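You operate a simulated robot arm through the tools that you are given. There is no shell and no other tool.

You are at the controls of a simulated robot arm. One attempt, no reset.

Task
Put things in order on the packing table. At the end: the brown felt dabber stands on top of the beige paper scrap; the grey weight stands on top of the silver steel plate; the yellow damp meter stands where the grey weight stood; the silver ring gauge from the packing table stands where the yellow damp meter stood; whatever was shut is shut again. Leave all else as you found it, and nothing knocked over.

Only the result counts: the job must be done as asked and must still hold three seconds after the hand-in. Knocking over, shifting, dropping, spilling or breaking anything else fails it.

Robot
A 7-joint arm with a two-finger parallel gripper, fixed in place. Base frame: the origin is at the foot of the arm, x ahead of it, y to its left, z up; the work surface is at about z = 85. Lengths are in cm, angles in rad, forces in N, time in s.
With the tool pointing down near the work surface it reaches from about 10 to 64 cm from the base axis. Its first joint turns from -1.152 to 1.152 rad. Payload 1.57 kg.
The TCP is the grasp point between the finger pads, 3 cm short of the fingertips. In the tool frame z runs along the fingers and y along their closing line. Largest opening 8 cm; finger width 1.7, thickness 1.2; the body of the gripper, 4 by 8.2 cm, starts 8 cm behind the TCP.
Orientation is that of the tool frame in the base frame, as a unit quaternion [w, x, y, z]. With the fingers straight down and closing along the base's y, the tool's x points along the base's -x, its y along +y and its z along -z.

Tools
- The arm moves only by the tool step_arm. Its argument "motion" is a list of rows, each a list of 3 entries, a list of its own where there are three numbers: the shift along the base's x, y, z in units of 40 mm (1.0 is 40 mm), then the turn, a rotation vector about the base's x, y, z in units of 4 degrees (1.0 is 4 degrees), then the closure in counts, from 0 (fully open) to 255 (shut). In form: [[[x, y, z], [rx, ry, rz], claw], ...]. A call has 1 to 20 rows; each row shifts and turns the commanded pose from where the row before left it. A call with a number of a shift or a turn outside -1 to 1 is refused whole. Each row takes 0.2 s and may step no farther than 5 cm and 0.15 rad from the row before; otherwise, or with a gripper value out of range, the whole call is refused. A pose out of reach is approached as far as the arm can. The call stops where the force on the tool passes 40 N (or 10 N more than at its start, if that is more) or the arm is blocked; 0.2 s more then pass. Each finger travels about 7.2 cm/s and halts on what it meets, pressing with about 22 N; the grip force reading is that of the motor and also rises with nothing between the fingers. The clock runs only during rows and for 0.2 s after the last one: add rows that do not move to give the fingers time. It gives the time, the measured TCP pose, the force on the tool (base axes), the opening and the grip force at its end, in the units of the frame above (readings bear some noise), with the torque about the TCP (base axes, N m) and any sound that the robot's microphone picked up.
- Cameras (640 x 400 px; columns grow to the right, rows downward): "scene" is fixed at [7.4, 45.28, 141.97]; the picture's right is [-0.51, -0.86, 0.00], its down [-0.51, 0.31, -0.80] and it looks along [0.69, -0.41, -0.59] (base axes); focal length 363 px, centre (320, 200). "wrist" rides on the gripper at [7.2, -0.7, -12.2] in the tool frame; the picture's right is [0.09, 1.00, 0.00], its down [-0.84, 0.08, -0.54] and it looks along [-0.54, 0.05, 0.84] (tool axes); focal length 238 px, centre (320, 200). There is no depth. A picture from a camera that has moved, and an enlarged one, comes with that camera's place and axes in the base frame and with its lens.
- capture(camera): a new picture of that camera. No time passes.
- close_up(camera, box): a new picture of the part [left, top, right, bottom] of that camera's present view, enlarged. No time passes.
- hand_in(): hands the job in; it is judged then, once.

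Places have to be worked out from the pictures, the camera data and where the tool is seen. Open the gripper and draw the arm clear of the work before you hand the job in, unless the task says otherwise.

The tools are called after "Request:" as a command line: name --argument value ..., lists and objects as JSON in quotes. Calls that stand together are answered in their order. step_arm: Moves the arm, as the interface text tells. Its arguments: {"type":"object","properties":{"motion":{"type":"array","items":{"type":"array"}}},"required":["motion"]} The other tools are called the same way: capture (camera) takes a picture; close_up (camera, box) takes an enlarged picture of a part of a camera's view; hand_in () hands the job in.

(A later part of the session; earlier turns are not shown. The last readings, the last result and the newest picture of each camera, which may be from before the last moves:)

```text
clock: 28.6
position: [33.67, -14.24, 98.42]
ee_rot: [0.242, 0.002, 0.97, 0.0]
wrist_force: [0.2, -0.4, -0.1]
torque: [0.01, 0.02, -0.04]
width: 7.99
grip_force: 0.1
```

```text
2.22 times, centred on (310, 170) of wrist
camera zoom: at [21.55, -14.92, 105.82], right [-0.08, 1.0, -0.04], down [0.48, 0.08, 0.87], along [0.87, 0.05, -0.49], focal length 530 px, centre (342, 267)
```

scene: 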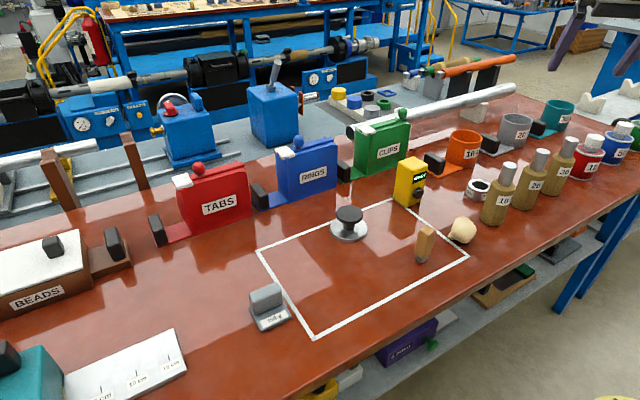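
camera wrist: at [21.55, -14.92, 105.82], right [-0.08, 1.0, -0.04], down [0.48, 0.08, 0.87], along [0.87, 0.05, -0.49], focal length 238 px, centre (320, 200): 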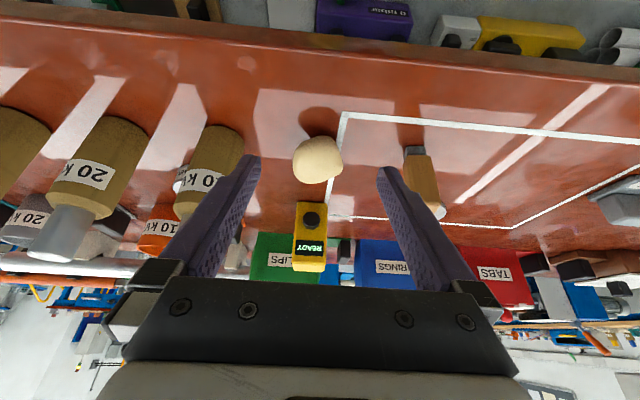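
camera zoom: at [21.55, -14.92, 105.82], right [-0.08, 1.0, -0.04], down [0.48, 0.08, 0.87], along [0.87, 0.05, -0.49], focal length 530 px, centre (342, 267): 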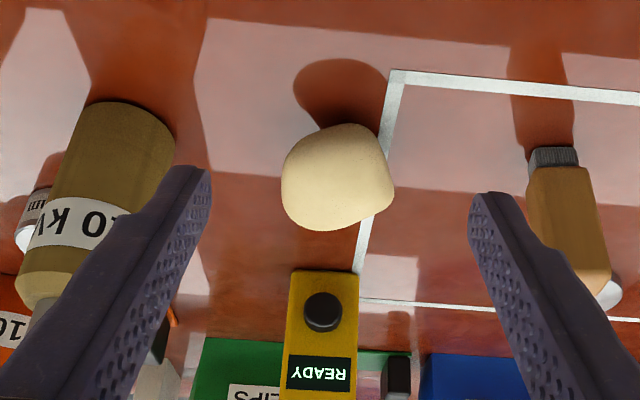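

Nothing is under the bulb. The lower shelf shows at the top of this view, so I'll zoom in there.

Request:
close_up --camera "wrist" --box '[60, 0, 640, 90]'

Request:
close_up --camera "wrist" --box '[400, 0, 640, 100]'

Request:
close_up --camera "wrist" --box '[80, 120, 300, 260]'

```text
1.10 times, centred on (350, 45) of wrist
camera zoom: at [21.55, -14.92, 105.82], right [-0.08, 1.0, -0.04], down [0.48, 0.08, 0.87], along [0.87, 0.05, -0.49], focal length 263 px, centre (287, 371)
```

zoom: 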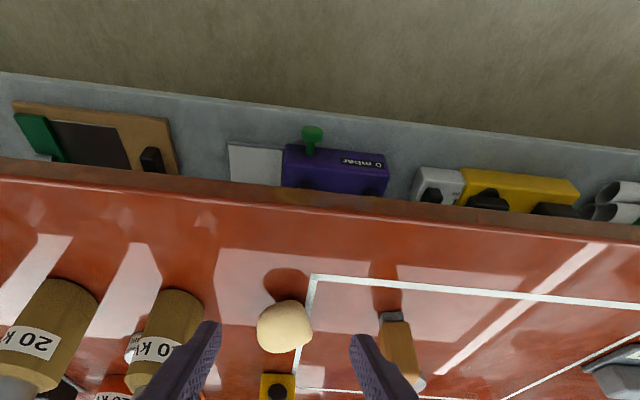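

```text
2.67 times, centred on (520, 50) of wrist
camera zoom: at [21.55, -14.92, 105.82], right [-0.08, 1.0, -0.04], down [0.48, 0.08, 0.87], along [0.87, 0.05, -0.49], focal length 636 px, centre (-213, 600)
```

zoom: 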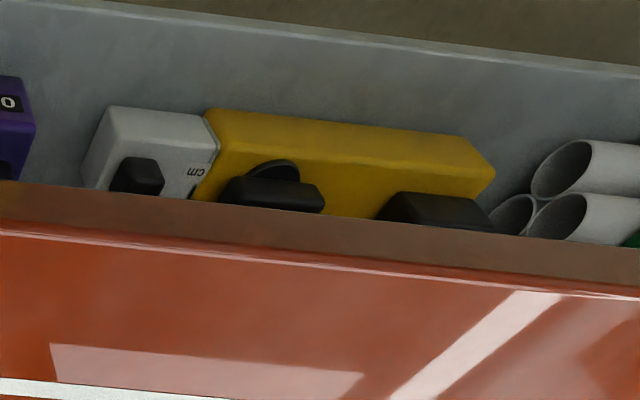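

```text
2.86 times, centred on (190, 190) of wrist
camera zoom: at [21.55, -14.92, 105.82], right [-0.08, 1.0, -0.04], down [0.48, 0.08, 0.87], along [0.87, 0.05, -0.49], focal length 681 px, centre (691, 229)
```

zoom: 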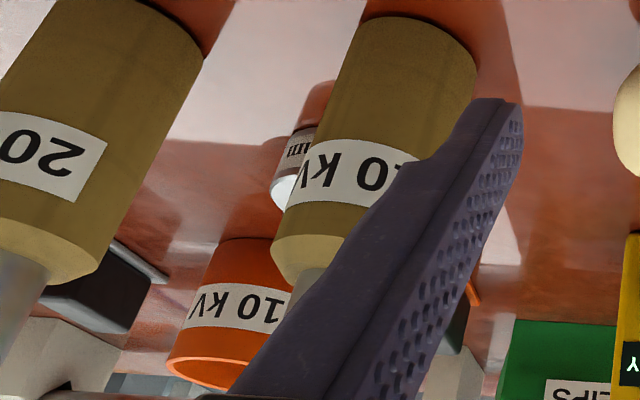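

The shelf holds only unrelated gear that can't be reached. I'll straighten the tool and look down on the ring gauge and meter from above.

Request:
step_arm --motion '[[[0, 0, 0.8], [0, 1, 0], 0], [[0, 0, 0.8], [0, 1, 0], 0], [[0, 0, 0.8], [0, 1, 0], 0], [[0.5, -0.4, 0.4], [0, 1, 0], 0], [[0.5, -0.4, 0], [0, 1, 0], 0], [[0.5, -0.4, 0], [0, 1, 0], 0], [[0.5, -0.4, 0], [0, 1, 0], 0], [[0.5, -0.7, 0], [0, 0, 0], 0], [[0.5, -0.7, 0], [0, 0, 0], 0], [[0.5, -0.7, 0], [0, 0, 0], 0], [[0, 0, 0], [0, 0, 0], 0]]'

Request:
capture --camera "wrist"

Request:
close_up --camera "wrist" --box '[240, 60, 460, 240]'

```text
clock: 31.0
position: [48.03, -28.98, 109.49]
ee_rot: [0.0, 0.0, 1.0, 0.0]
wrist_force: [0.6, 0.3, 0.4]
torque: [0.0, -0.01, 0.01]
width: 7.96
grip_force: 0.2
```

```text
taken
camera wrist: at [40.67, -29.75, 121.72], right [-0.09, 1.0, 0.0], down [0.84, 0.08, 0.54], along [0.54, 0.05, -0.84], focal length 238 px, centre (320, 200)
```

wrist: 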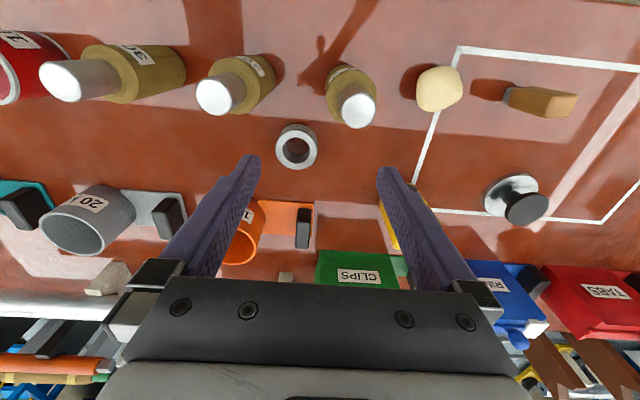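

```text
2.22 times, centred on (350, 150) of wrist
camera zoom: at [40.67, -29.75, 121.72], right [-0.09, 1.0, 0.0], down [0.84, 0.08, 0.54], along [0.54, 0.05, -0.84], focal length 530 px, centre (253, 311)
```

zoom: 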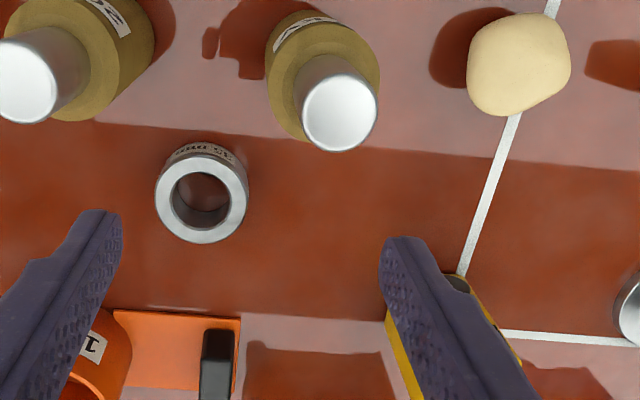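

I still can't see any flat scrap or plate. I'll take maximum close-ups of the lump, the meter foot and the bare floor of the outlined zone.

Request:
close_up --camera "scene" --box '[440, 210, 485, 250]'

Request:
close_up --camera "wrist" --box '[400, 40, 480, 130]'

Request:
close_up --camera "scene" --box '[405, 215, 445, 275]'

Request:
close_up --camera "scene" --box '[255, 195, 405, 345]'

Request:
close_up --camera "wrist" --box '[460, 60, 640, 250]'

Request:
close_up --camera "scene" --box '[0, 310, 200, 400]'

```text
10.00 times, centred on (462, 230) of scene
camera zoom: at [7.4, 45.28, 141.97], right [-0.51, -0.86, 0.0], down [-0.51, 0.31, -0.8], along [0.69, -0.41, -0.59], focal length 3629 px, centre (-1105, -100)
```

zoom: 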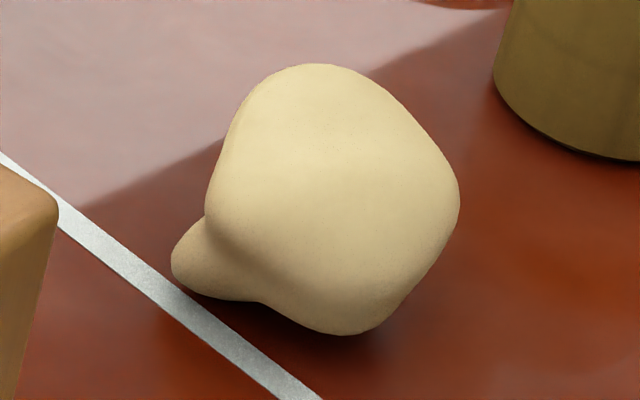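

```text
4.44 times, centred on (440, 85) of wrist
camera zoom: at [40.67, -29.75, 121.72], right [-0.09, 1.0, 0.0], down [0.84, 0.08, 0.54], along [0.54, 0.05, -0.84], focal length 1059 px, centre (-213, 711)
```

zoom: 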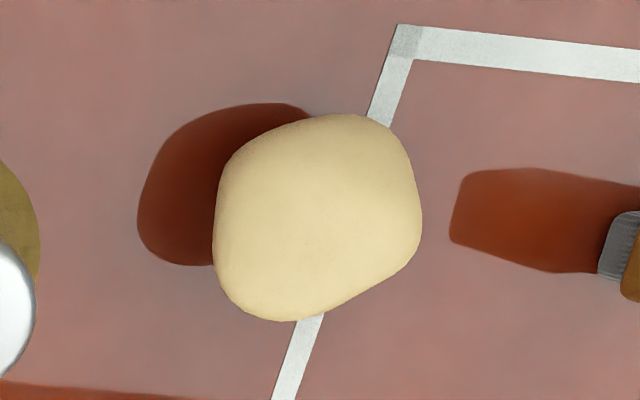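

```text
6.67 times, centred on (425, 245) of scene
camera zoom: at [7.4, 45.28, 141.97], right [-0.51, -0.86, 0.0], down [-0.51, 0.31, -0.8], along [0.69, -0.41, -0.59], focal length 2419 px, centre (-380, -100)
```

zoom: 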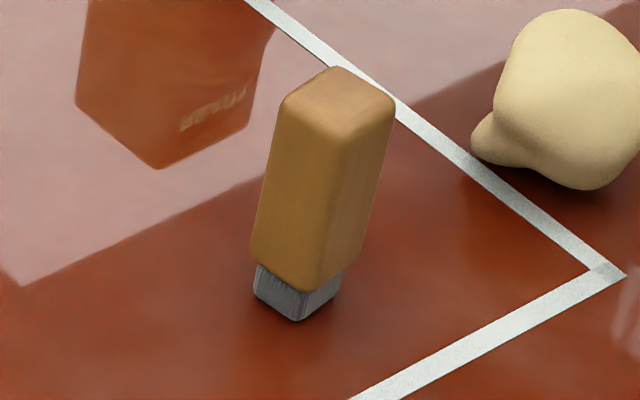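

```text
2.67 times, centred on (330, 270) of scene
camera zoom: at [7.4, 45.28, 141.97], right [-0.51, -0.86, 0.0], down [-0.51, 0.31, -0.8], along [0.69, -0.41, -0.59], focal length 968 px, centre (293, 13)
```

zoom: 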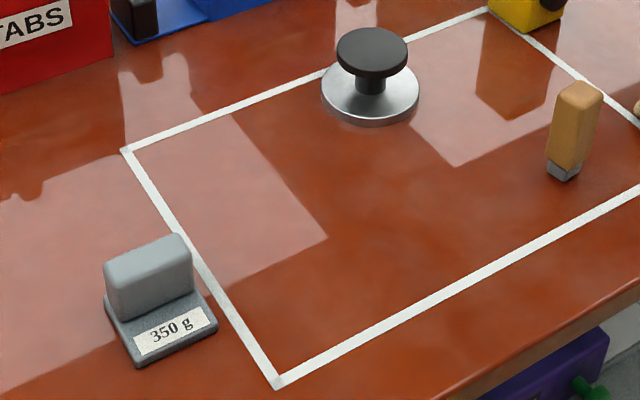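

```text
2.11 times, centred on (550, 155) of wrist
camera zoom: at [40.67, -29.75, 121.72], right [-0.09, 1.0, 0.0], down [0.84, 0.08, 0.54], along [0.54, 0.05, -0.84], focal length 502 px, centre (-164, 295)
```

zoom: 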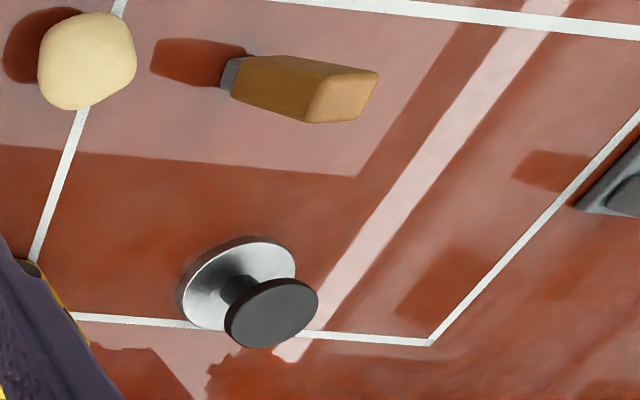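

```text
3.20 times, centred on (100, 355) of scene
camera zoom: at [7.4, 45.28, 141.97], right [-0.51, -0.86, 0.0], down [-0.51, 0.31, -0.8], along [0.69, -0.41, -0.59], focal length 1161 px, centre (1024, -296)
```

zoom: 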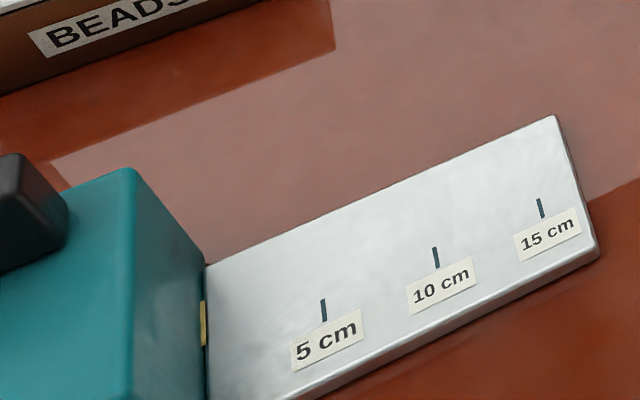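

Still nothing flat. I'll inspect the three lidded boxes (TABS, RINGS, CLIPS) from higher and nearer, in case one is open or within reach.

Request:
step_arm --motion '[[[0, 0.8, 0.8], [0, -1, 0], 0], [[0, 0.8, 0.8], [0, -1, 0], 0], [[0, 0.8, 0.8], [0, -1, 0], 0], [[0, 0.8, 0.8], [0, -1, 0], 0], [[0, 0.9, 0.4], [0, -1, 0], 0], [[0, 0.9, 0], [0, -1, 0], 0], [[0, 0.9, 0], [0, -1, 0], 0], [[0, 0.9, 0], [0, 0, 0], 0], [[0, 0.9, 0], [0, 0, 0], 0], [[0, 0.9, 0], [0, 0, 0], 0], [[0, 0, 0], [0, 0, 0], 0]]'

Request:
capture --camera "wrist"

Request:
close_up --camera "wrist" --box '[130, 80, 530, 290]'

```text
clock: 33.4
position: [47.83, 5.46, 124.16]
ee_rot: [0.242, 0.001, 0.97, 0.001]
wrist_force: [0.7, 0.6, 0.8]
torque: [0.0, 0.01, 0.0]
width: 8.0
grip_force: 0.0
```

```text
taken
camera wrist: at [35.8, 4.76, 131.48], right [-0.08, 1.0, -0.04], down [0.48, 0.08, 0.87], along [0.87, 0.05, -0.49], focal length 238 px, centre (320, 200)
```

wrist: 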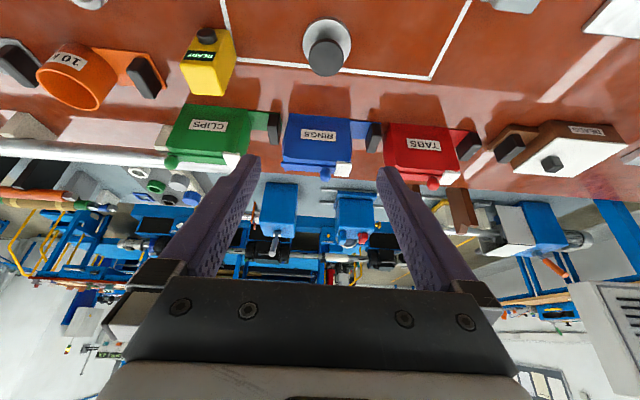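

```text
1.60 times, centred on (330, 185) of wrist
camera zoom: at [35.8, 4.76, 131.48], right [-0.08, 1.0, -0.04], down [0.48, 0.08, 0.87], along [0.87, 0.05, -0.49], focal length 381 px, centre (304, 224)
```

zoom: 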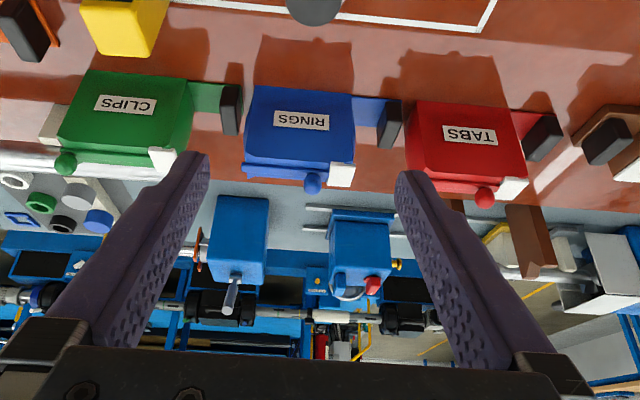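

The three labelled boxes are thin upright pouches well out of reach. I want to be certain about the spot under the knobbed disc, so I'll return above it with the tool vertical.

Request:
step_arm --motion '[[[0.3625, 0.0125, -0.6], [0, 1, 0], 0], [[0.3625, 0.0125, -0.6], [0, 1, 0], 0], [[0.3625, 0.0125, -0.6], [0, 1, 0], 0], [[0.3625, 0.0125, -0.6], [0, 1, 0], 0], [[0.3625, 0.0125, -0.6], [0, 1, 0], 0], [[0.3625, 0.0125, -0.6], [0, 1, 0], 0], [[0.3625, 0.0125, -0.6], [0, 1, 0], 0], [[0.3625, 0.0125, -0.6], [0, 0, 0], 0], [[0, 0, -0.6], [0, 0, 0], 0], [[0, 0, -0.6], [0, 0, 0], 0], [[0, 0, 0], [0, 0, 0], 0]]'

Request:
capture --camera "wrist"

```text
clock: 35.8
position: [59.2, 5.87, 100.33]
ee_rot: [0.001, 0.002, 1.0, -0.001]
wrist_force: [0.3, -0.7, 0.2]
torque: [0.01, 0.0, -0.01]
width: 8.01
grip_force: 0.0
```

```text
taken
camera wrist: at [51.97, 5.25, 112.45], right [-0.09, 1.0, 0.0], down [0.84, 0.08, 0.54], along [0.54, 0.05, -0.84], focal length 238 px, centre (320, 200)
```

wrist: 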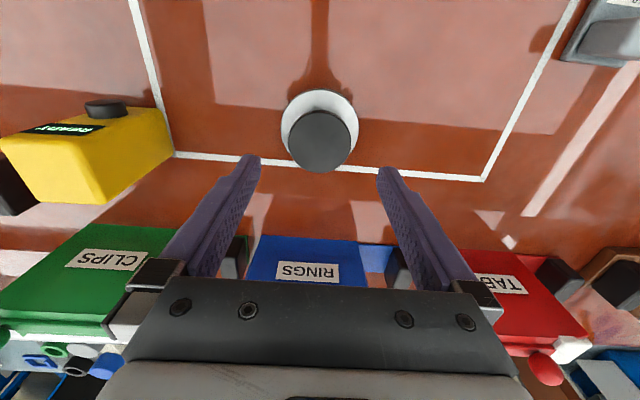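

I'll descend, grip the knob and lift it higher this time, then view both the bare spot and the disc underside edge.

Request:
step_arm --motion '[[[0, 0, -0.8], [0, 0, 0], 0], [[0, 0, -0.7], [0, 0, 0], 0], [[0, 0, -0.5], [0, 0, 0], 0], [[0, 0, -0.35], [0, 0, 0], 0], [[0, 0, 0], [0, 0, 0], 0], [[0, 0, 0], [0, 0, 0], 255], [[0, 0, 0], [0, 0, 0], 255], [[0, 0, 0], [0, 0, 0], 255], [[0, 0, 0], [0, 0, 0], 255], [[0, 0, 0.15], [0, 0, 0], 255], [[0, 0, 0.5], [0, 0, 0], 255], [[0, 0, 0.7], [0, 0, 0], 255], [[0, 0, 0.8], [0, 0, 0], 255], [[0, 0, 0.8], [0, 0, 0], 255], [[0, 0, 0.8], [0, 0, 0], 255], [[0, 0, 0.8], [0, 0, 0], 255], [[0, 0, 0], [0, 0, 0], 255]]'

Request:
capture --camera "scene"

Request:
close_up --camera "scene" --box '[318, 195, 382, 270]'

Request:
capture --camera "wrist"

```text
clock: 39.4
position: [59.32, 5.83, 108.8]
ee_rot: [0.0, 0.001, 1.0, -0.001]
wrist_force: [-0.2, -1.0, -5.0]
torque: [-0.01, -0.02, -0.02]
width: 6.09
grip_force: 22.5
```

```text
taken
```

scene: 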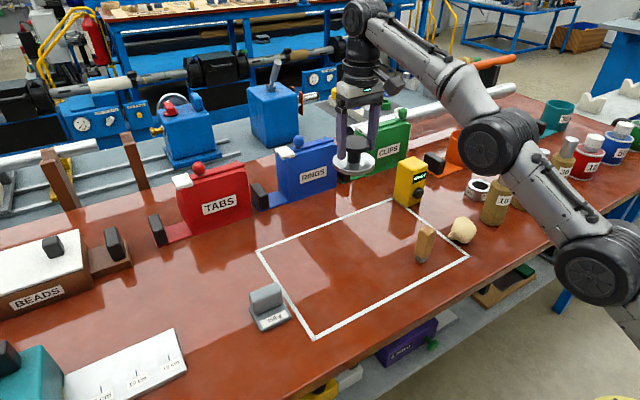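

```text
5.33 times, centred on (350, 232) of scene
camera zoom: at [7.41, 45.28, 141.97], right [-0.51, -0.86, 0.0], down [-0.51, 0.31, -0.8], along [0.69, -0.41, -0.59], focal length 1936 px, centre (160, 27)
```

zoom: 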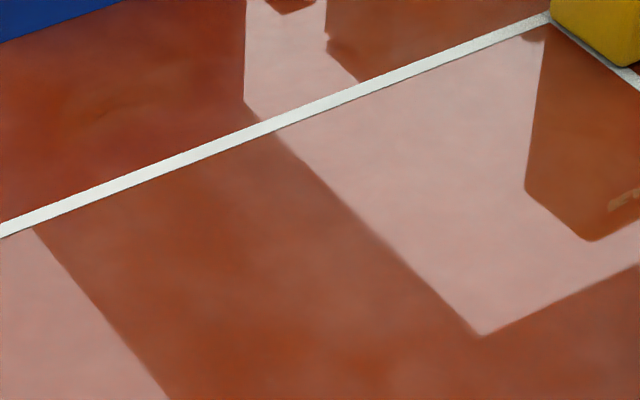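

```text
taken
camera wrist: at [52.08, 5.13, 120.98], right [-0.09, 1.0, 0.0], down [0.84, 0.08, 0.54], along [0.54, 0.05, -0.84], focal length 238 px, centre (320, 200)
```

wrist: 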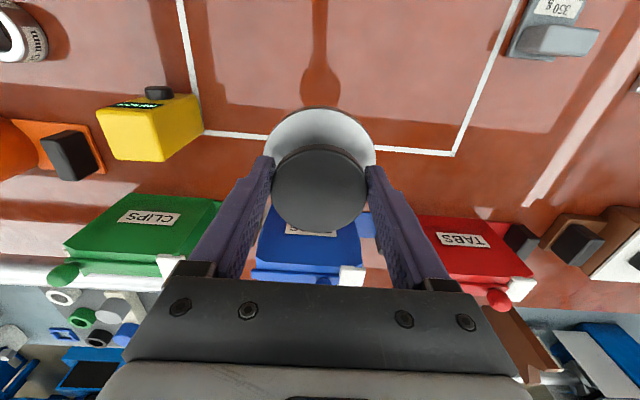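

Nothing is under the disc, and the table there is plain. While I hold it, I'll scan the tabletop at high zoom for seams, hatches or faint flat things.

Request:
close_up --camera "scene" --box '[120, 220, 280, 320]'

Request:
close_up --camera "scene" --box '[160, 300, 320, 400]'

Request:
close_up --camera "scene" --box '[300, 240, 460, 340]'

Request:
close_up --camera "scene" --box '[440, 170, 600, 270]'

Request:
close_up --camera "scene" --box '[220, 170, 380, 270]'

Request:
close_up --camera "wrist" --box '[180, 0, 520, 170]'

```text
4.00 times, centred on (200, 270) of scene
camera zoom: at [7.41, 45.28, 141.97], right [-0.51, -0.86, 0.0], down [-0.51, 0.31, -0.8], along [0.69, -0.41, -0.59], focal length 1452 px, centre (800, -80)
```

zoom: 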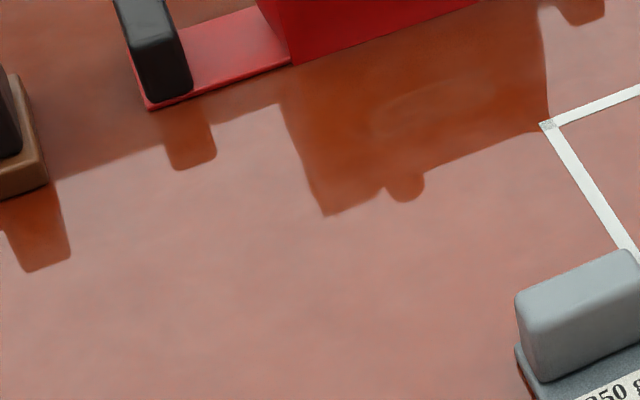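

```text
4.00 times, centred on (240, 350) of scene
camera zoom: at [7.41, 45.28, 141.97], right [-0.51, -0.86, 0.0], down [-0.51, 0.31, -0.8], along [0.69, -0.41, -0.59], focal length 1452 px, centre (640, -400)
```

zoom: 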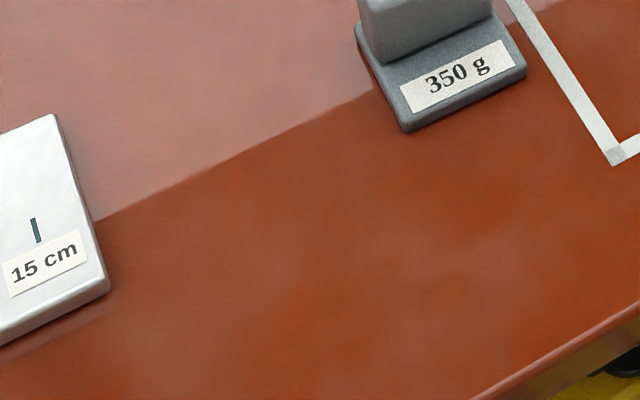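

```text
4.00 times, centred on (380, 290) of scene
camera zoom: at [7.41, 45.28, 141.97], right [-0.51, -0.86, 0.0], down [-0.51, 0.31, -0.8], along [0.69, -0.41, -0.59], focal length 1452 px, centre (80, -160)
```

zoom: 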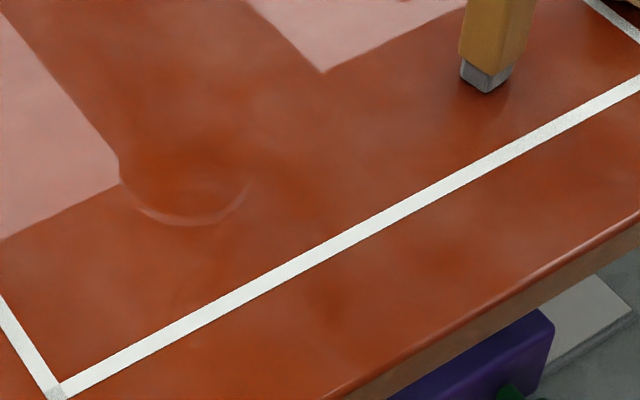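

```text
4.00 times, centred on (520, 220) of scene
camera zoom: at [7.41, 45.28, 141.97], right [-0.51, -0.86, 0.0], down [-0.51, 0.31, -0.8], along [0.69, -0.41, -0.59], focal length 1452 px, centre (-480, 120)
```

zoom: 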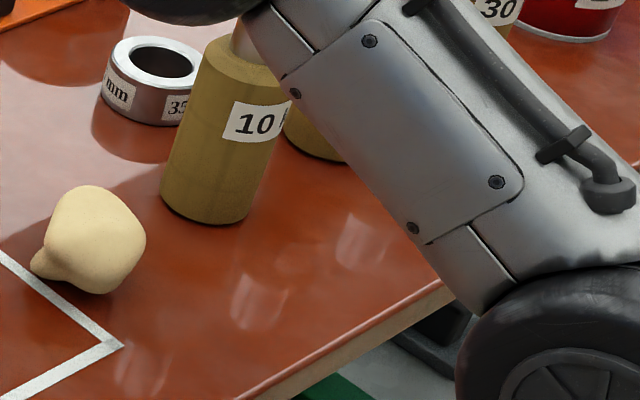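

```text
4.00 times, centred on (300, 220) of scene
camera zoom: at [7.41, 45.28, 141.97], right [-0.51, -0.86, 0.0], down [-0.51, 0.31, -0.8], along [0.69, -0.41, -0.59], focal length 1452 px, centre (400, 120)
```

zoom: 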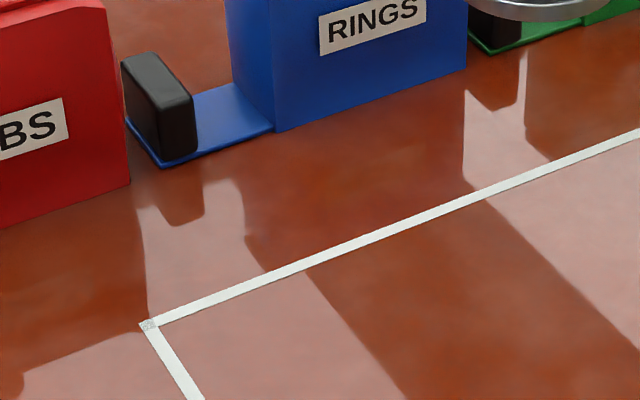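

```text
1.88 times, centred on (350, 85) of wrist
camera zoom: at [52.08, 5.13, 120.98], right [-0.09, 1.0, 0.0], down [0.84, 0.08, 0.54], along [0.54, 0.05, -0.84], focal length 449 px, centre (264, 416)
```

zoom: 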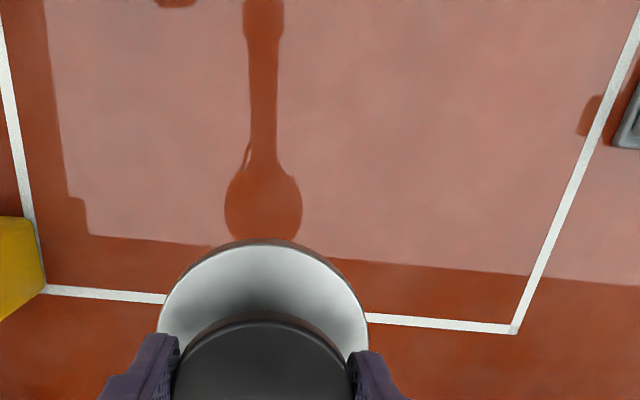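

The tabletop reflection shows the disc's underside, so I'll zoom in on that.

Request:
close_up --camera "scene" --box '[322, 262, 372, 302]'

Request:
close_up --camera "scene" --box '[320, 130, 390, 185]'

```text
10.00 times, centred on (347, 282) of scene
camera zoom: at [7.41, 45.28, 141.97], right [-0.51, -0.86, 0.0], down [-0.51, 0.31, -0.8], along [0.69, -0.41, -0.59], focal length 3629 px, centre (50, -620)
```

zoom: 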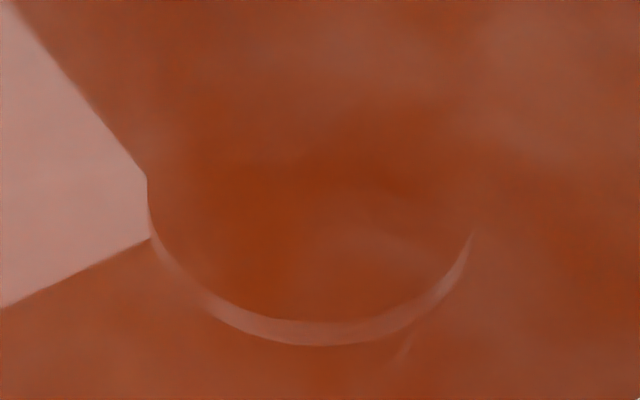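

```text
7.27 times, centred on (355, 158) of scene
camera zoom: at [7.41, 45.28, 141.97], right [-0.51, -0.86, 0.0], down [-0.51, 0.31, -0.8], along [0.69, -0.41, -0.59], focal length 2639 px, centre (66, 509)
```

zoom: 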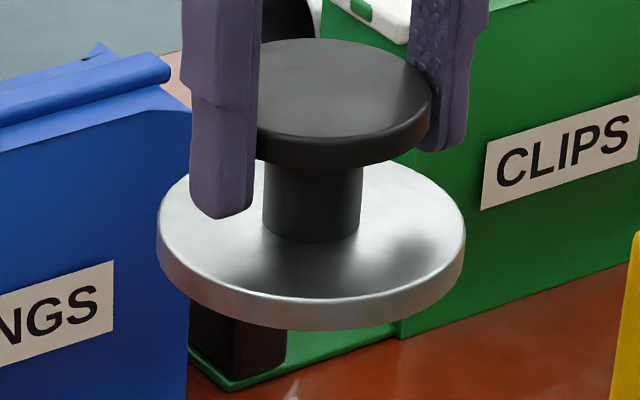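

The underside is plain and flat, so the disc may be a lifter for a flush cover, since the outline could mark one. I'll set it back where it stood, press it down moderately and see whether anything sticks when I lift slightly.

Request:
step_arm --motion '[[[0, 0, -0.8], [0, 0, 0], 255], [[0, 0, -0.8], [0, 0, 0], 255], [[0, 0, -0.8], [0, 0, 0], 255], [[0, 0, -0.8], [0, 0, 0], 255], [[0, 0, -0.7], [0, 0, 0], 255], [[0, 0, -0.5], [0, 0, 0], 255], [[0, 0, -0.1], [0, 0, 0], 255], [[0, 0, -0.05], [0, 0, 0], 255], [[0, 0, -0.05], [0, 0, 0], 255], [[0, 0, -0.05], [0, 0, 0], 255], [[0, 0, -0.05], [0, 0, 0], 255], [[0, 0, -0.05], [0, 0, 0], 255]]'

```text
clock: 42.0
position: [59.62, 6.02, 90.28]
ee_rot: [0.005, 0.001, 1.0, 0.0]
wrist_force: [1.6, -3.5, 19.1]
torque: [0.15, -0.13, 0.17]
width: 6.08
grip_force: 21.4
```

It's pressing at 19 N with no sound or change. I'll lift 1 cm and read the force.

Request:
step_arm --motion '[[[0, 0, 0.15], [0, 0, 0], 255], [[0, 0, 0.1], [0, 0, 0], 255], [[0, 0, 0.25], [0, 0, 0], 255], [[0, 0, 0], [0, 0, 0], 255]]'

Request:
close_up --camera "scene" --box '[290, 160, 450, 260]'

```text
clock: 43.0
position: [59.19, 6.05, 91.9]
ee_rot: [-0.001, 0.001, 1.0, 0.0]
wrist_force: [0.3, 0.3, -5.0]
torque: [-0.01, 0.03, -0.02]
width: 6.04
grip_force: 22.1
```

```text
4.00 times, centred on (370, 210) of scene
camera zoom: at [7.41, 45.28, 141.97], right [-0.51, -0.86, 0.0], down [-0.51, 0.31, -0.8], along [0.69, -0.41, -0.59], focal length 1452 px, centre (120, 160)
```

zoom: 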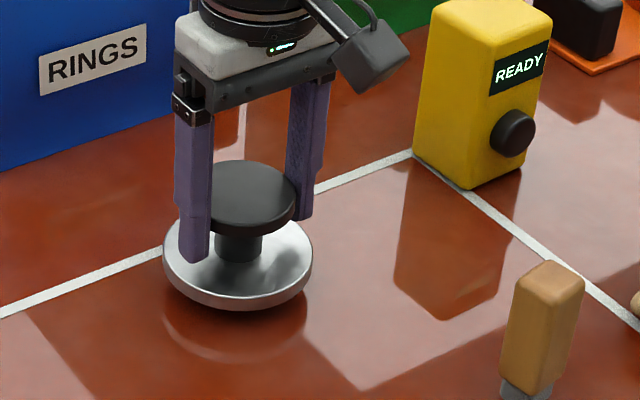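

Nothing attached; it still reads only the disc's own 5 N. I'll set it back down in its place.

Request:
step_arm --motion '[[[0, 0, -0.15], [0, 0, 0], 255], [[0, 0, -0.1], [0, 0, 0], 255], [[0, 0, -0.03], [0, 0, 0], 255], [[0, 0, -0.02], [0, 0, 0], 255], [[0, 0, 0], [0, 0, 0], 255]]'

Request:
close_up --camera "scene" --box '[318, 195, 382, 250]'

```text
clock: 44.2
position: [59.22, 5.99, 90.84]
ee_rot: [0.0, 0.001, 1.0, -0.001]
wrist_force: [0.2, -0.2, -5.3]
torque: [0.0, 0.04, -0.03]
width: 6.08
grip_force: 21.7
```

```text
7.27 times, centred on (350, 222) of scene
camera zoom: at [7.41, 45.28, 141.97], right [-0.51, -0.86, 0.0], down [-0.51, 0.31, -0.8], along [0.69, -0.41, -0.59], focal length 2639 px, centre (102, 36)
```

zoom: 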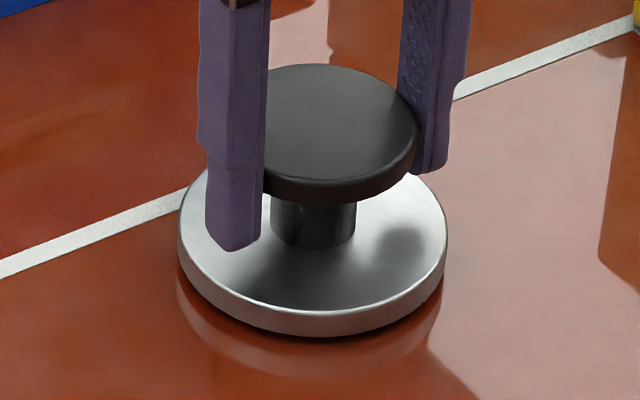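

It's still hovering about 0.4 cm up but lines up laterally with the original, so I'll lower gently.

Request:
step_arm --motion '[[[0, 0, -0.05], [0, 0, 0], 255], [[0, 0, -0.03], [0, 0, 0], 255], [[0, 0, -0.015], [0, 0, 0], 255], [[0, 0, 0], [0, 0, 0], 255]]'

Request:
close_up --camera "scene" --box '[318, 195, 382, 250]'

```text
clock: 45.2
position: [59.36, 5.85, 90.42]
ee_rot: [0.0, 0.002, 1.0, -0.001]
wrist_force: [0.1, 0.5, -5.1]
torque: [-0.02, 0.05, 0.0]
width: 6.09
grip_force: 22.0
```

```text
7.27 times, centred on (350, 222) of scene
camera zoom: at [7.41, 45.28, 141.97], right [-0.51, -0.86, 0.0], down [-0.51, 0.31, -0.8], along [0.69, -0.41, -0.59], focal length 2639 px, centre (102, 36)
```

zoom: 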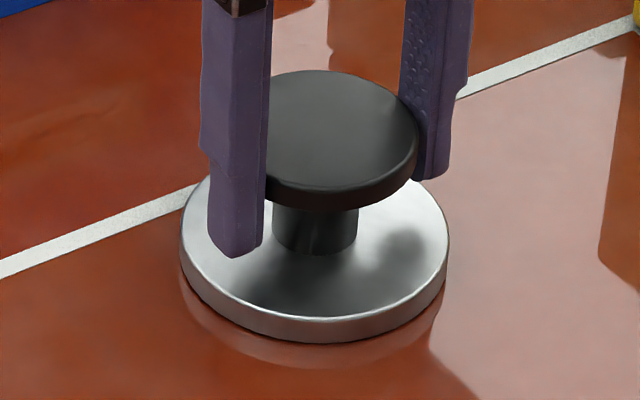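

It needs about 0.1 cm more. I'll lower, release and rise.

Request:
step_arm --motion '[[[0, 0.015, -0.025], [0, 0, 0], 255], [[0, 0, -0.015], [0, 0, 0], 255], [[0, 0, 0], [0, 0, 0], 255], [[0, 0, 0], [0, 0, 0], 120], [[0, 0, 0], [0, 0, 0], 0], [[0, 0, 0], [0, 0, 0], 0], [[0, 0, 0.5], [0, 0, 0], 0], [[0, 0, 1], [0, 0, 0], 0], [[0, 0, 1], [0, 0, 0], 0], [[-0.5, 0, 1], [0, 0, 0], 0], [[-1, 0, 0], [0, 0, 0], 0], [[-0.5, 0, 0], [0, 0, 0], 0], [[0, 0, 0], [0, 0, 0], 0]]'

Request:
close_up --camera "scene" --box '[318, 195, 382, 250]'

Request:
capture --camera "scene"

```text
clock: 48.0
position: [51.43, 5.92, 103.91]
ee_rot: [0.0, 0.001, 1.0, -0.002]
wrist_force: [0.0, 0.6, 0.0]
torque: [-0.01, 0.03, 0.0]
width: 8.02
grip_force: 0.1
```

```text
7.27 times, centred on (350, 222) of scene
camera zoom: at [7.4, 45.28, 141.97], right [-0.51, -0.86, 0.0], down [-0.51, 0.31, -0.8], along [0.69, -0.41, -0.59], focal length 2639 px, centre (102, 36)
```

zoom: 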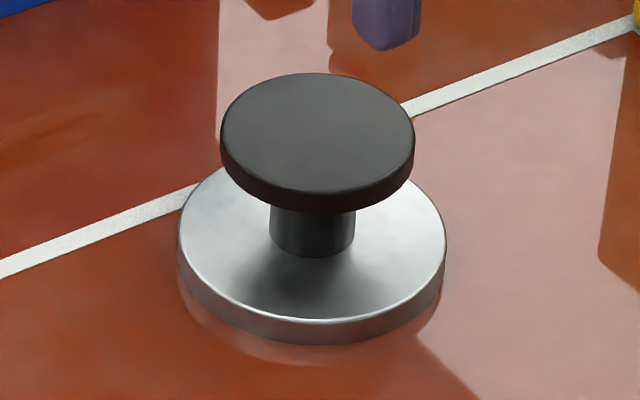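

```text
taken
```

scene: 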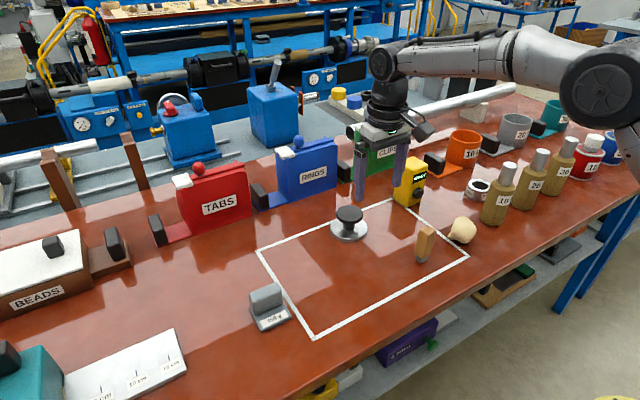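

The disc is restored. One unexamined spot is the table front edge on the far left (y > 30), so I'll look there for a drawer.

Request:
step_arm --motion '[[[-0.5, 0.8, 0.6], [0, -1, 0], 0], [[-0.5, 0.8, 0.6], [0, -1, 0], 0], [[-0.5, 0.8, 0.6], [0, -1, 0], 0], [[-0.5, 0.8, 0], [0, -1, 0], 0], [[-0.5, 0.8, 0], [0, -1, 0], 0], [[-0.5, 0.8, 0], [0, -1, 0], 0], [[-0.5, 0.8, 0], [0, -1, 0], 0], [[-0.7, 0.8, 0], [0, 0, 0], 0], [[-0.7, 0.8, 0], [0, 0, 0], 0], [[-0.7, 0.6, 0], [0, 0, 0], 0], [[0, 0, 0], [0, 0, 0], 0]]'

Request:
capture --camera "wrist"

Request:
close_up --camera "wrist" --box '[320, 0, 640, 200]'

Request:
close_up --camera "wrist" --box '[0, 0, 320, 200]'

```text
clock: 50.4
position: [28.97, 37.0, 111.48]
ee_rot: [0.243, 0.001, 0.97, -0.001]
wrist_force: [0.0, 0.8, 0.3]
torque: [-0.03, 0.0, -0.03]
width: 7.98
grip_force: 0.1
```

```text
taken
camera wrist: at [16.85, 36.37, 118.82], right [-0.08, 1.0, -0.04], down [0.48, 0.08, 0.87], along [0.87, 0.05, -0.49], focal length 238 px, centre (320, 200)
```

wrist: 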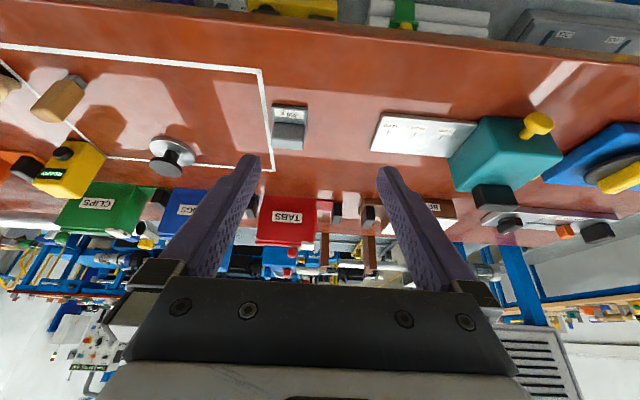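

```text
2.00 times, centred on (480, 100) of wrist
camera zoom: at [16.85, 36.37, 118.82], right [-0.08, 1.0, -0.04], down [0.48, 0.08, 0.87], along [0.87, 0.05, -0.49], focal length 477 px, centre (0, 400)
```

zoom: 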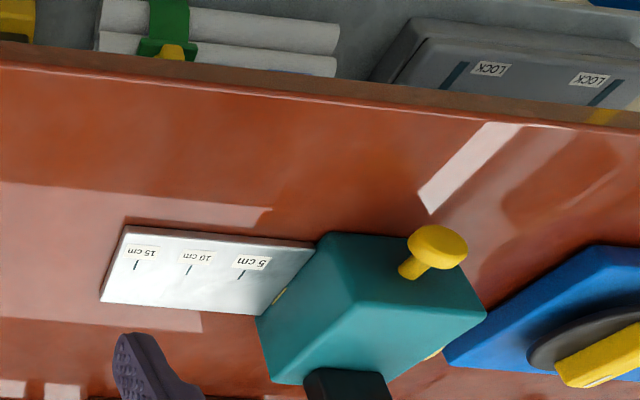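

```text
2.00 times, centred on (160, 100) of wrist
camera zoom: at [16.85, 36.37, 118.82], right [-0.08, 1.0, -0.04], down [0.48, 0.08, 0.87], along [0.87, 0.05, -0.49], focal length 477 px, centre (640, 400)
```

zoom: 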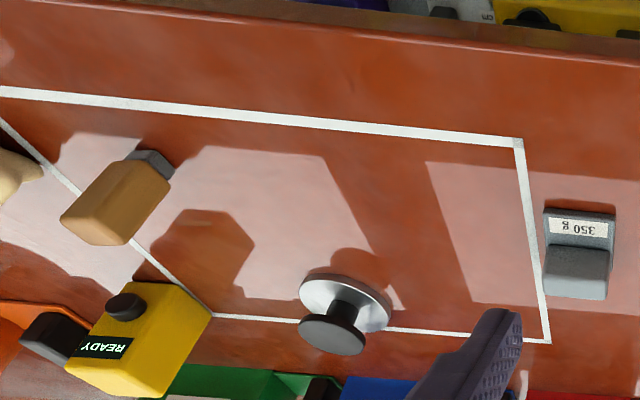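

The grey "LOCK" case and straps on the lower shelf are out of reach. I'll test whether the outlined zone is a flush panel that gives, by touching it gently with closed fingers in an empty spot.

Request:
step_arm --motion '[[[0.5, -0.5, 0], [0, 1, 0], 0], [[0.5, -0.5, 0], [0, 1, 0], 0], [[0.5, -0.5, 0], [0, 1, 0], 0], [[0.5, -0.5, 0], [0, 1, 0], 100], [[0.5, -0.5, 0], [0, 1, 0], 200], [[0.6, -0.5, -0.3], [0, 1, 0], 255], [[0.6, -0.5, -0.5], [0, 1, 0], 255], [[0.6, -0.5, -0.7], [0, 0, 0], 255], [[0.6, -0.5, -0.8], [0, 0, 0], 255], [[0.4, -0.5, -0.8], [0, 0, 0], 255], [[0, 0, -0.6], [0, 0, 0], 255], [[0, 0, -0.5], [0, 0, 0], 255], [[0, 0, 0], [0, 0, 0], 255]]'

Request:
capture --camera "scene"

```text
clock: 53.2
position: [50.21, 17.22, 94.45]
ee_rot: [0.0, 0.001, 1.0, -0.001]
wrist_force: [-0.2, 0.3, 0.4]
torque: [0.0, -0.01, -0.01]
width: 0.0
grip_force: 21.1
```

```text
taken
```

scene: 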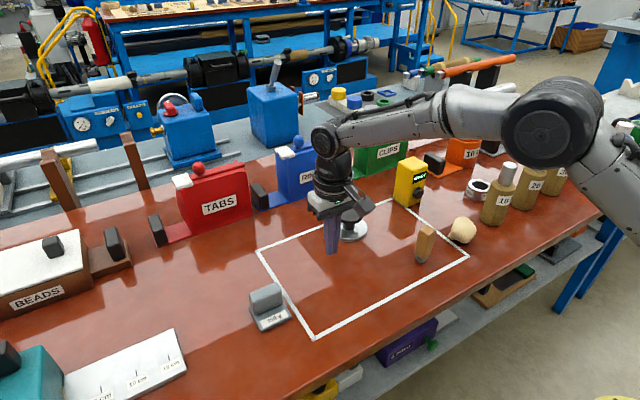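

The fingertips are about 6 cm above the surface. I'll come down in small steps to feel it.

Request:
step_arm --motion '[[[0, 0, -0.6], [0, 0, 0], 255], [[0, 0, -0.5], [0, 0, 0], 255], [[0, 0, -0.25], [0, 0, 0], 255], [[0, 0, -0.08], [0, 0, 0], 255], [[0, 0, -0.08], [0, 0, 0], 255], [[0, 0, -0.06], [0, 0, 0], 255], [[0, 0, -0.06], [0, 0, 0], 255], [[0, 0, -0.06], [0, 0, 0], 255], [[0, 0, -0.06], [0, 0, 0], 255]]'

Request:
close_up --camera "scene" --box '[250, 190, 450, 345]'

```text
clock: 55.4
position: [50.28, 17.24, 88.07]
ee_rot: [0.001, 0.0, 1.0, -0.001]
wrist_force: [-4.3, -1.8, 4.9]
torque: [-0.05, 0.18, 0.08]
width: 0.0
grip_force: 21.2
stopped in row 9: the force on the tool passed its limit at 41 N (the readings are from after the stop); the commanded pose is now the measured one
```

```text
2.58 times, centred on (350, 268) of scene
camera zoom: at [7.38, 45.27, 141.97], right [-0.51, -0.86, 0.0], down [-0.51, 0.31, -0.8], along [0.69, -0.41, -0.59], focal length 936 px, centre (243, 26)
```

zoom: 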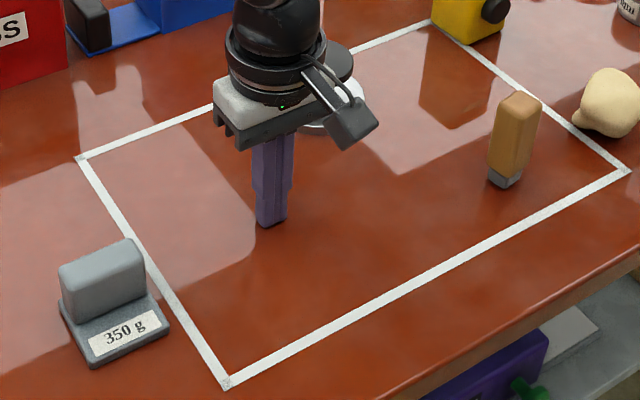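

The surface is rigid at z=85, so it's no push panel. I'll raise and look closely at the rear bench, to see where the other ring gauge is that the wording hints at.

Request:
step_arm --motion '[[[0, 0, 0.5], [0, 0, 0], 255], [[0, 0, 1], [0, 0, 0], 0], [[0, 0, 1], [0, 0, 0], 0], [[-1, 0, 1], [0, 0, 0], 0], [[-1, 0, 1], [0, 0, 0], 0], [[-1, 0, 1], [0, 0, 0], 0], [[0, 0, 0], [0, 0, 0], 0]]'

Request:
close_up --camera "scene" --box '[310, 70, 430, 140]'

Request:
close_up --camera "scene" --box '[60, 0, 400, 40]'

Request:
close_up --camera "scene" --box '[520, 60, 640, 180]'

Request:
close_up --camera "scene" --box '[400, 30, 540, 120]'

```text
refused: row 4 steps farther than a row can; nothing moved
```

```text
5.33 times, centred on (370, 105) of scene
camera zoom: at [7.38, 45.27, 141.97], right [-0.51, -0.86, 0.0], down [-0.51, 0.31, -0.8], along [0.69, -0.41, -0.59], focal length 1936 px, centre (53, 707)
```

zoom: 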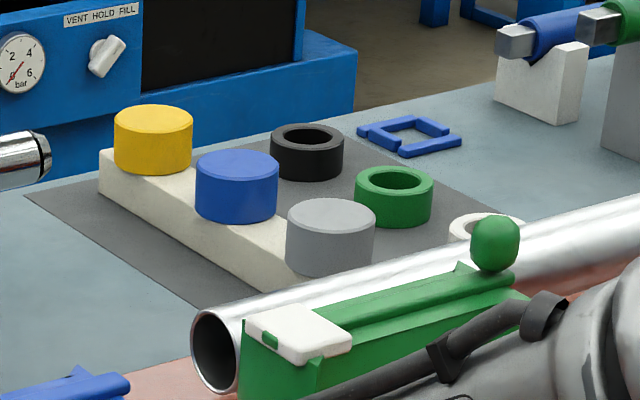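

```text
1.88 times, centred on (230, 20) of scene
camera zoom: at [7.38, 45.27, 141.97], right [-0.51, -0.86, 0.0], down [-0.51, 0.31, -0.8], along [0.69, -0.41, -0.59], focal length 683 px, centre (489, 539)
```

zoom: 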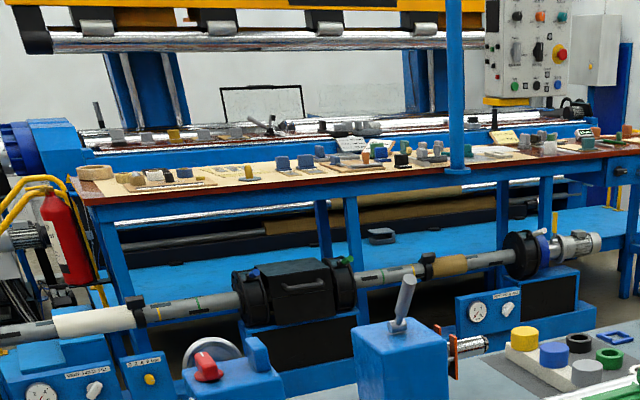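

```text
3.33 times, centred on (580, 120) of scene
camera zoom: at [7.38, 45.27, 141.97], right [-0.51, -0.86, 0.0], down [-0.51, 0.31, -0.8], along [0.69, -0.41, -0.59], focal length 1210 px, centre (-547, 467)
```

zoom: 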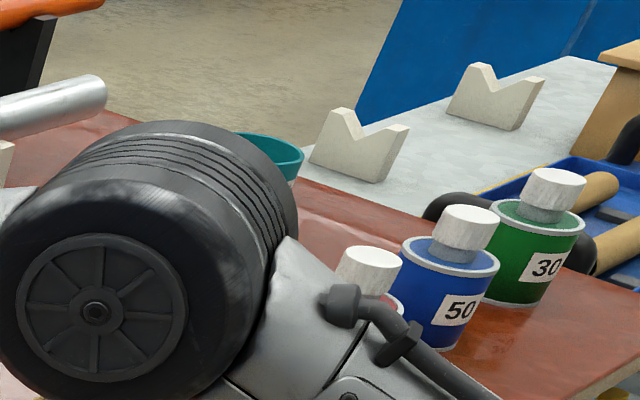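

```text
4.44 times, centred on (470, 75) of scene
camera zoom: at [7.38, 45.27, 141.97], right [-0.51, -0.86, 0.0], down [-0.51, 0.31, -0.8], along [0.69, -0.41, -0.59], focal length 1613 px, centre (-347, 756)
```

zoom: 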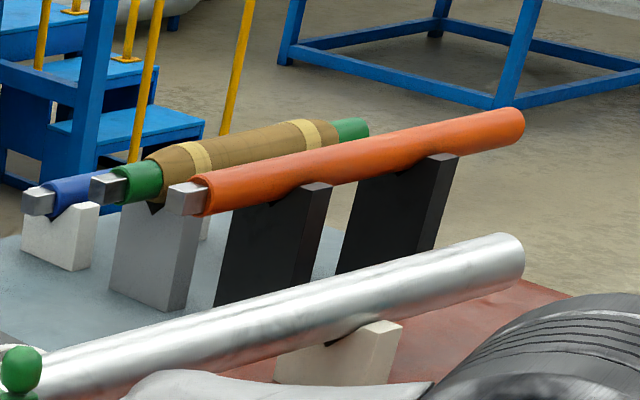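

A drawer recessed under the tabletop would be hidden from every view so far. I'll rise, pull back in front of the table, tilt forward and lower the camera to look underneath the edge.

Request:
step_arm --motion '[[[0, 0, 0.5], [0, 0, 0], 255], [[0, 0, 1], [0, 0, 0], 0], [[0, 0, 1], [0, 0, 0], 0], [[-0.8, -0.3, 0.8], [0, 0, 0], 0], [[-0.8, -0.3, 0.8], [0, -1, 0], 0], [[-0.8, -0.3, 0], [0, -1, 0], 0], [[-0.8, -0.3, 0], [0, -1, 0], 0], [[-0.8, -0.3, 0], [0, -1, 0], 0], [[-0.8, -0.3, 0], [0, -1, 0], 0], [[-0.8, -0.3, 0], [0, -1, 0], 0], [[-0.8, -0.3, 0], [0, -1, 0], 0], [[0, 0, -0.8], [0, -1, 0], 0], [[0, 0, -0.8], [0, -1, 0], 0], [[0, 0, -0.8], [0, -1, 0], 0], [[0, 0, -0.6], [0, -1, 0], 0], [[0, 0, 0], [0, 0, 0], 0]]'

Request:
capture --camera "wrist"

Request:
capture --camera "scene"

```text
clock: 58.8
position: [24.82, 7.67, 92.41]
ee_rot: [0.376, 0.002, 0.927, 0.001]
wrist_force: [0.0, 0.4, 0.0]
torque: [0.03, -0.05, -0.04]
width: 7.97
grip_force: 0.0
```

```text
taken
camera wrist: at [11.02, 6.97, 96.05], right [-0.06, 1.0, -0.06], down [0.22, 0.08, 0.97], along [0.97, 0.05, -0.23], focal length 238 px, centre (320, 200)
```

wrist: 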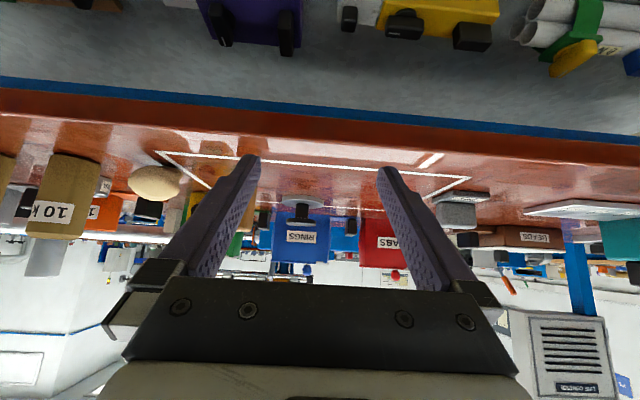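

```text
taken
```

scene: 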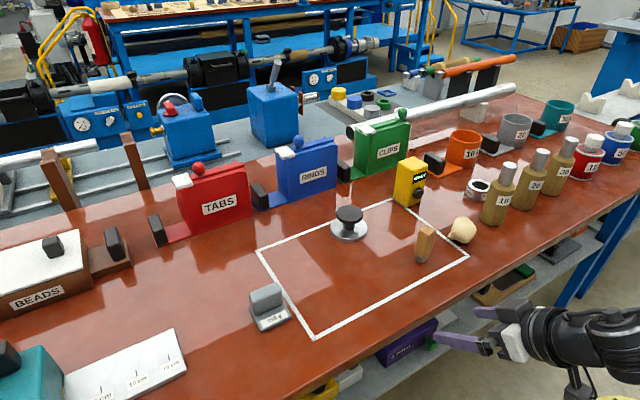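

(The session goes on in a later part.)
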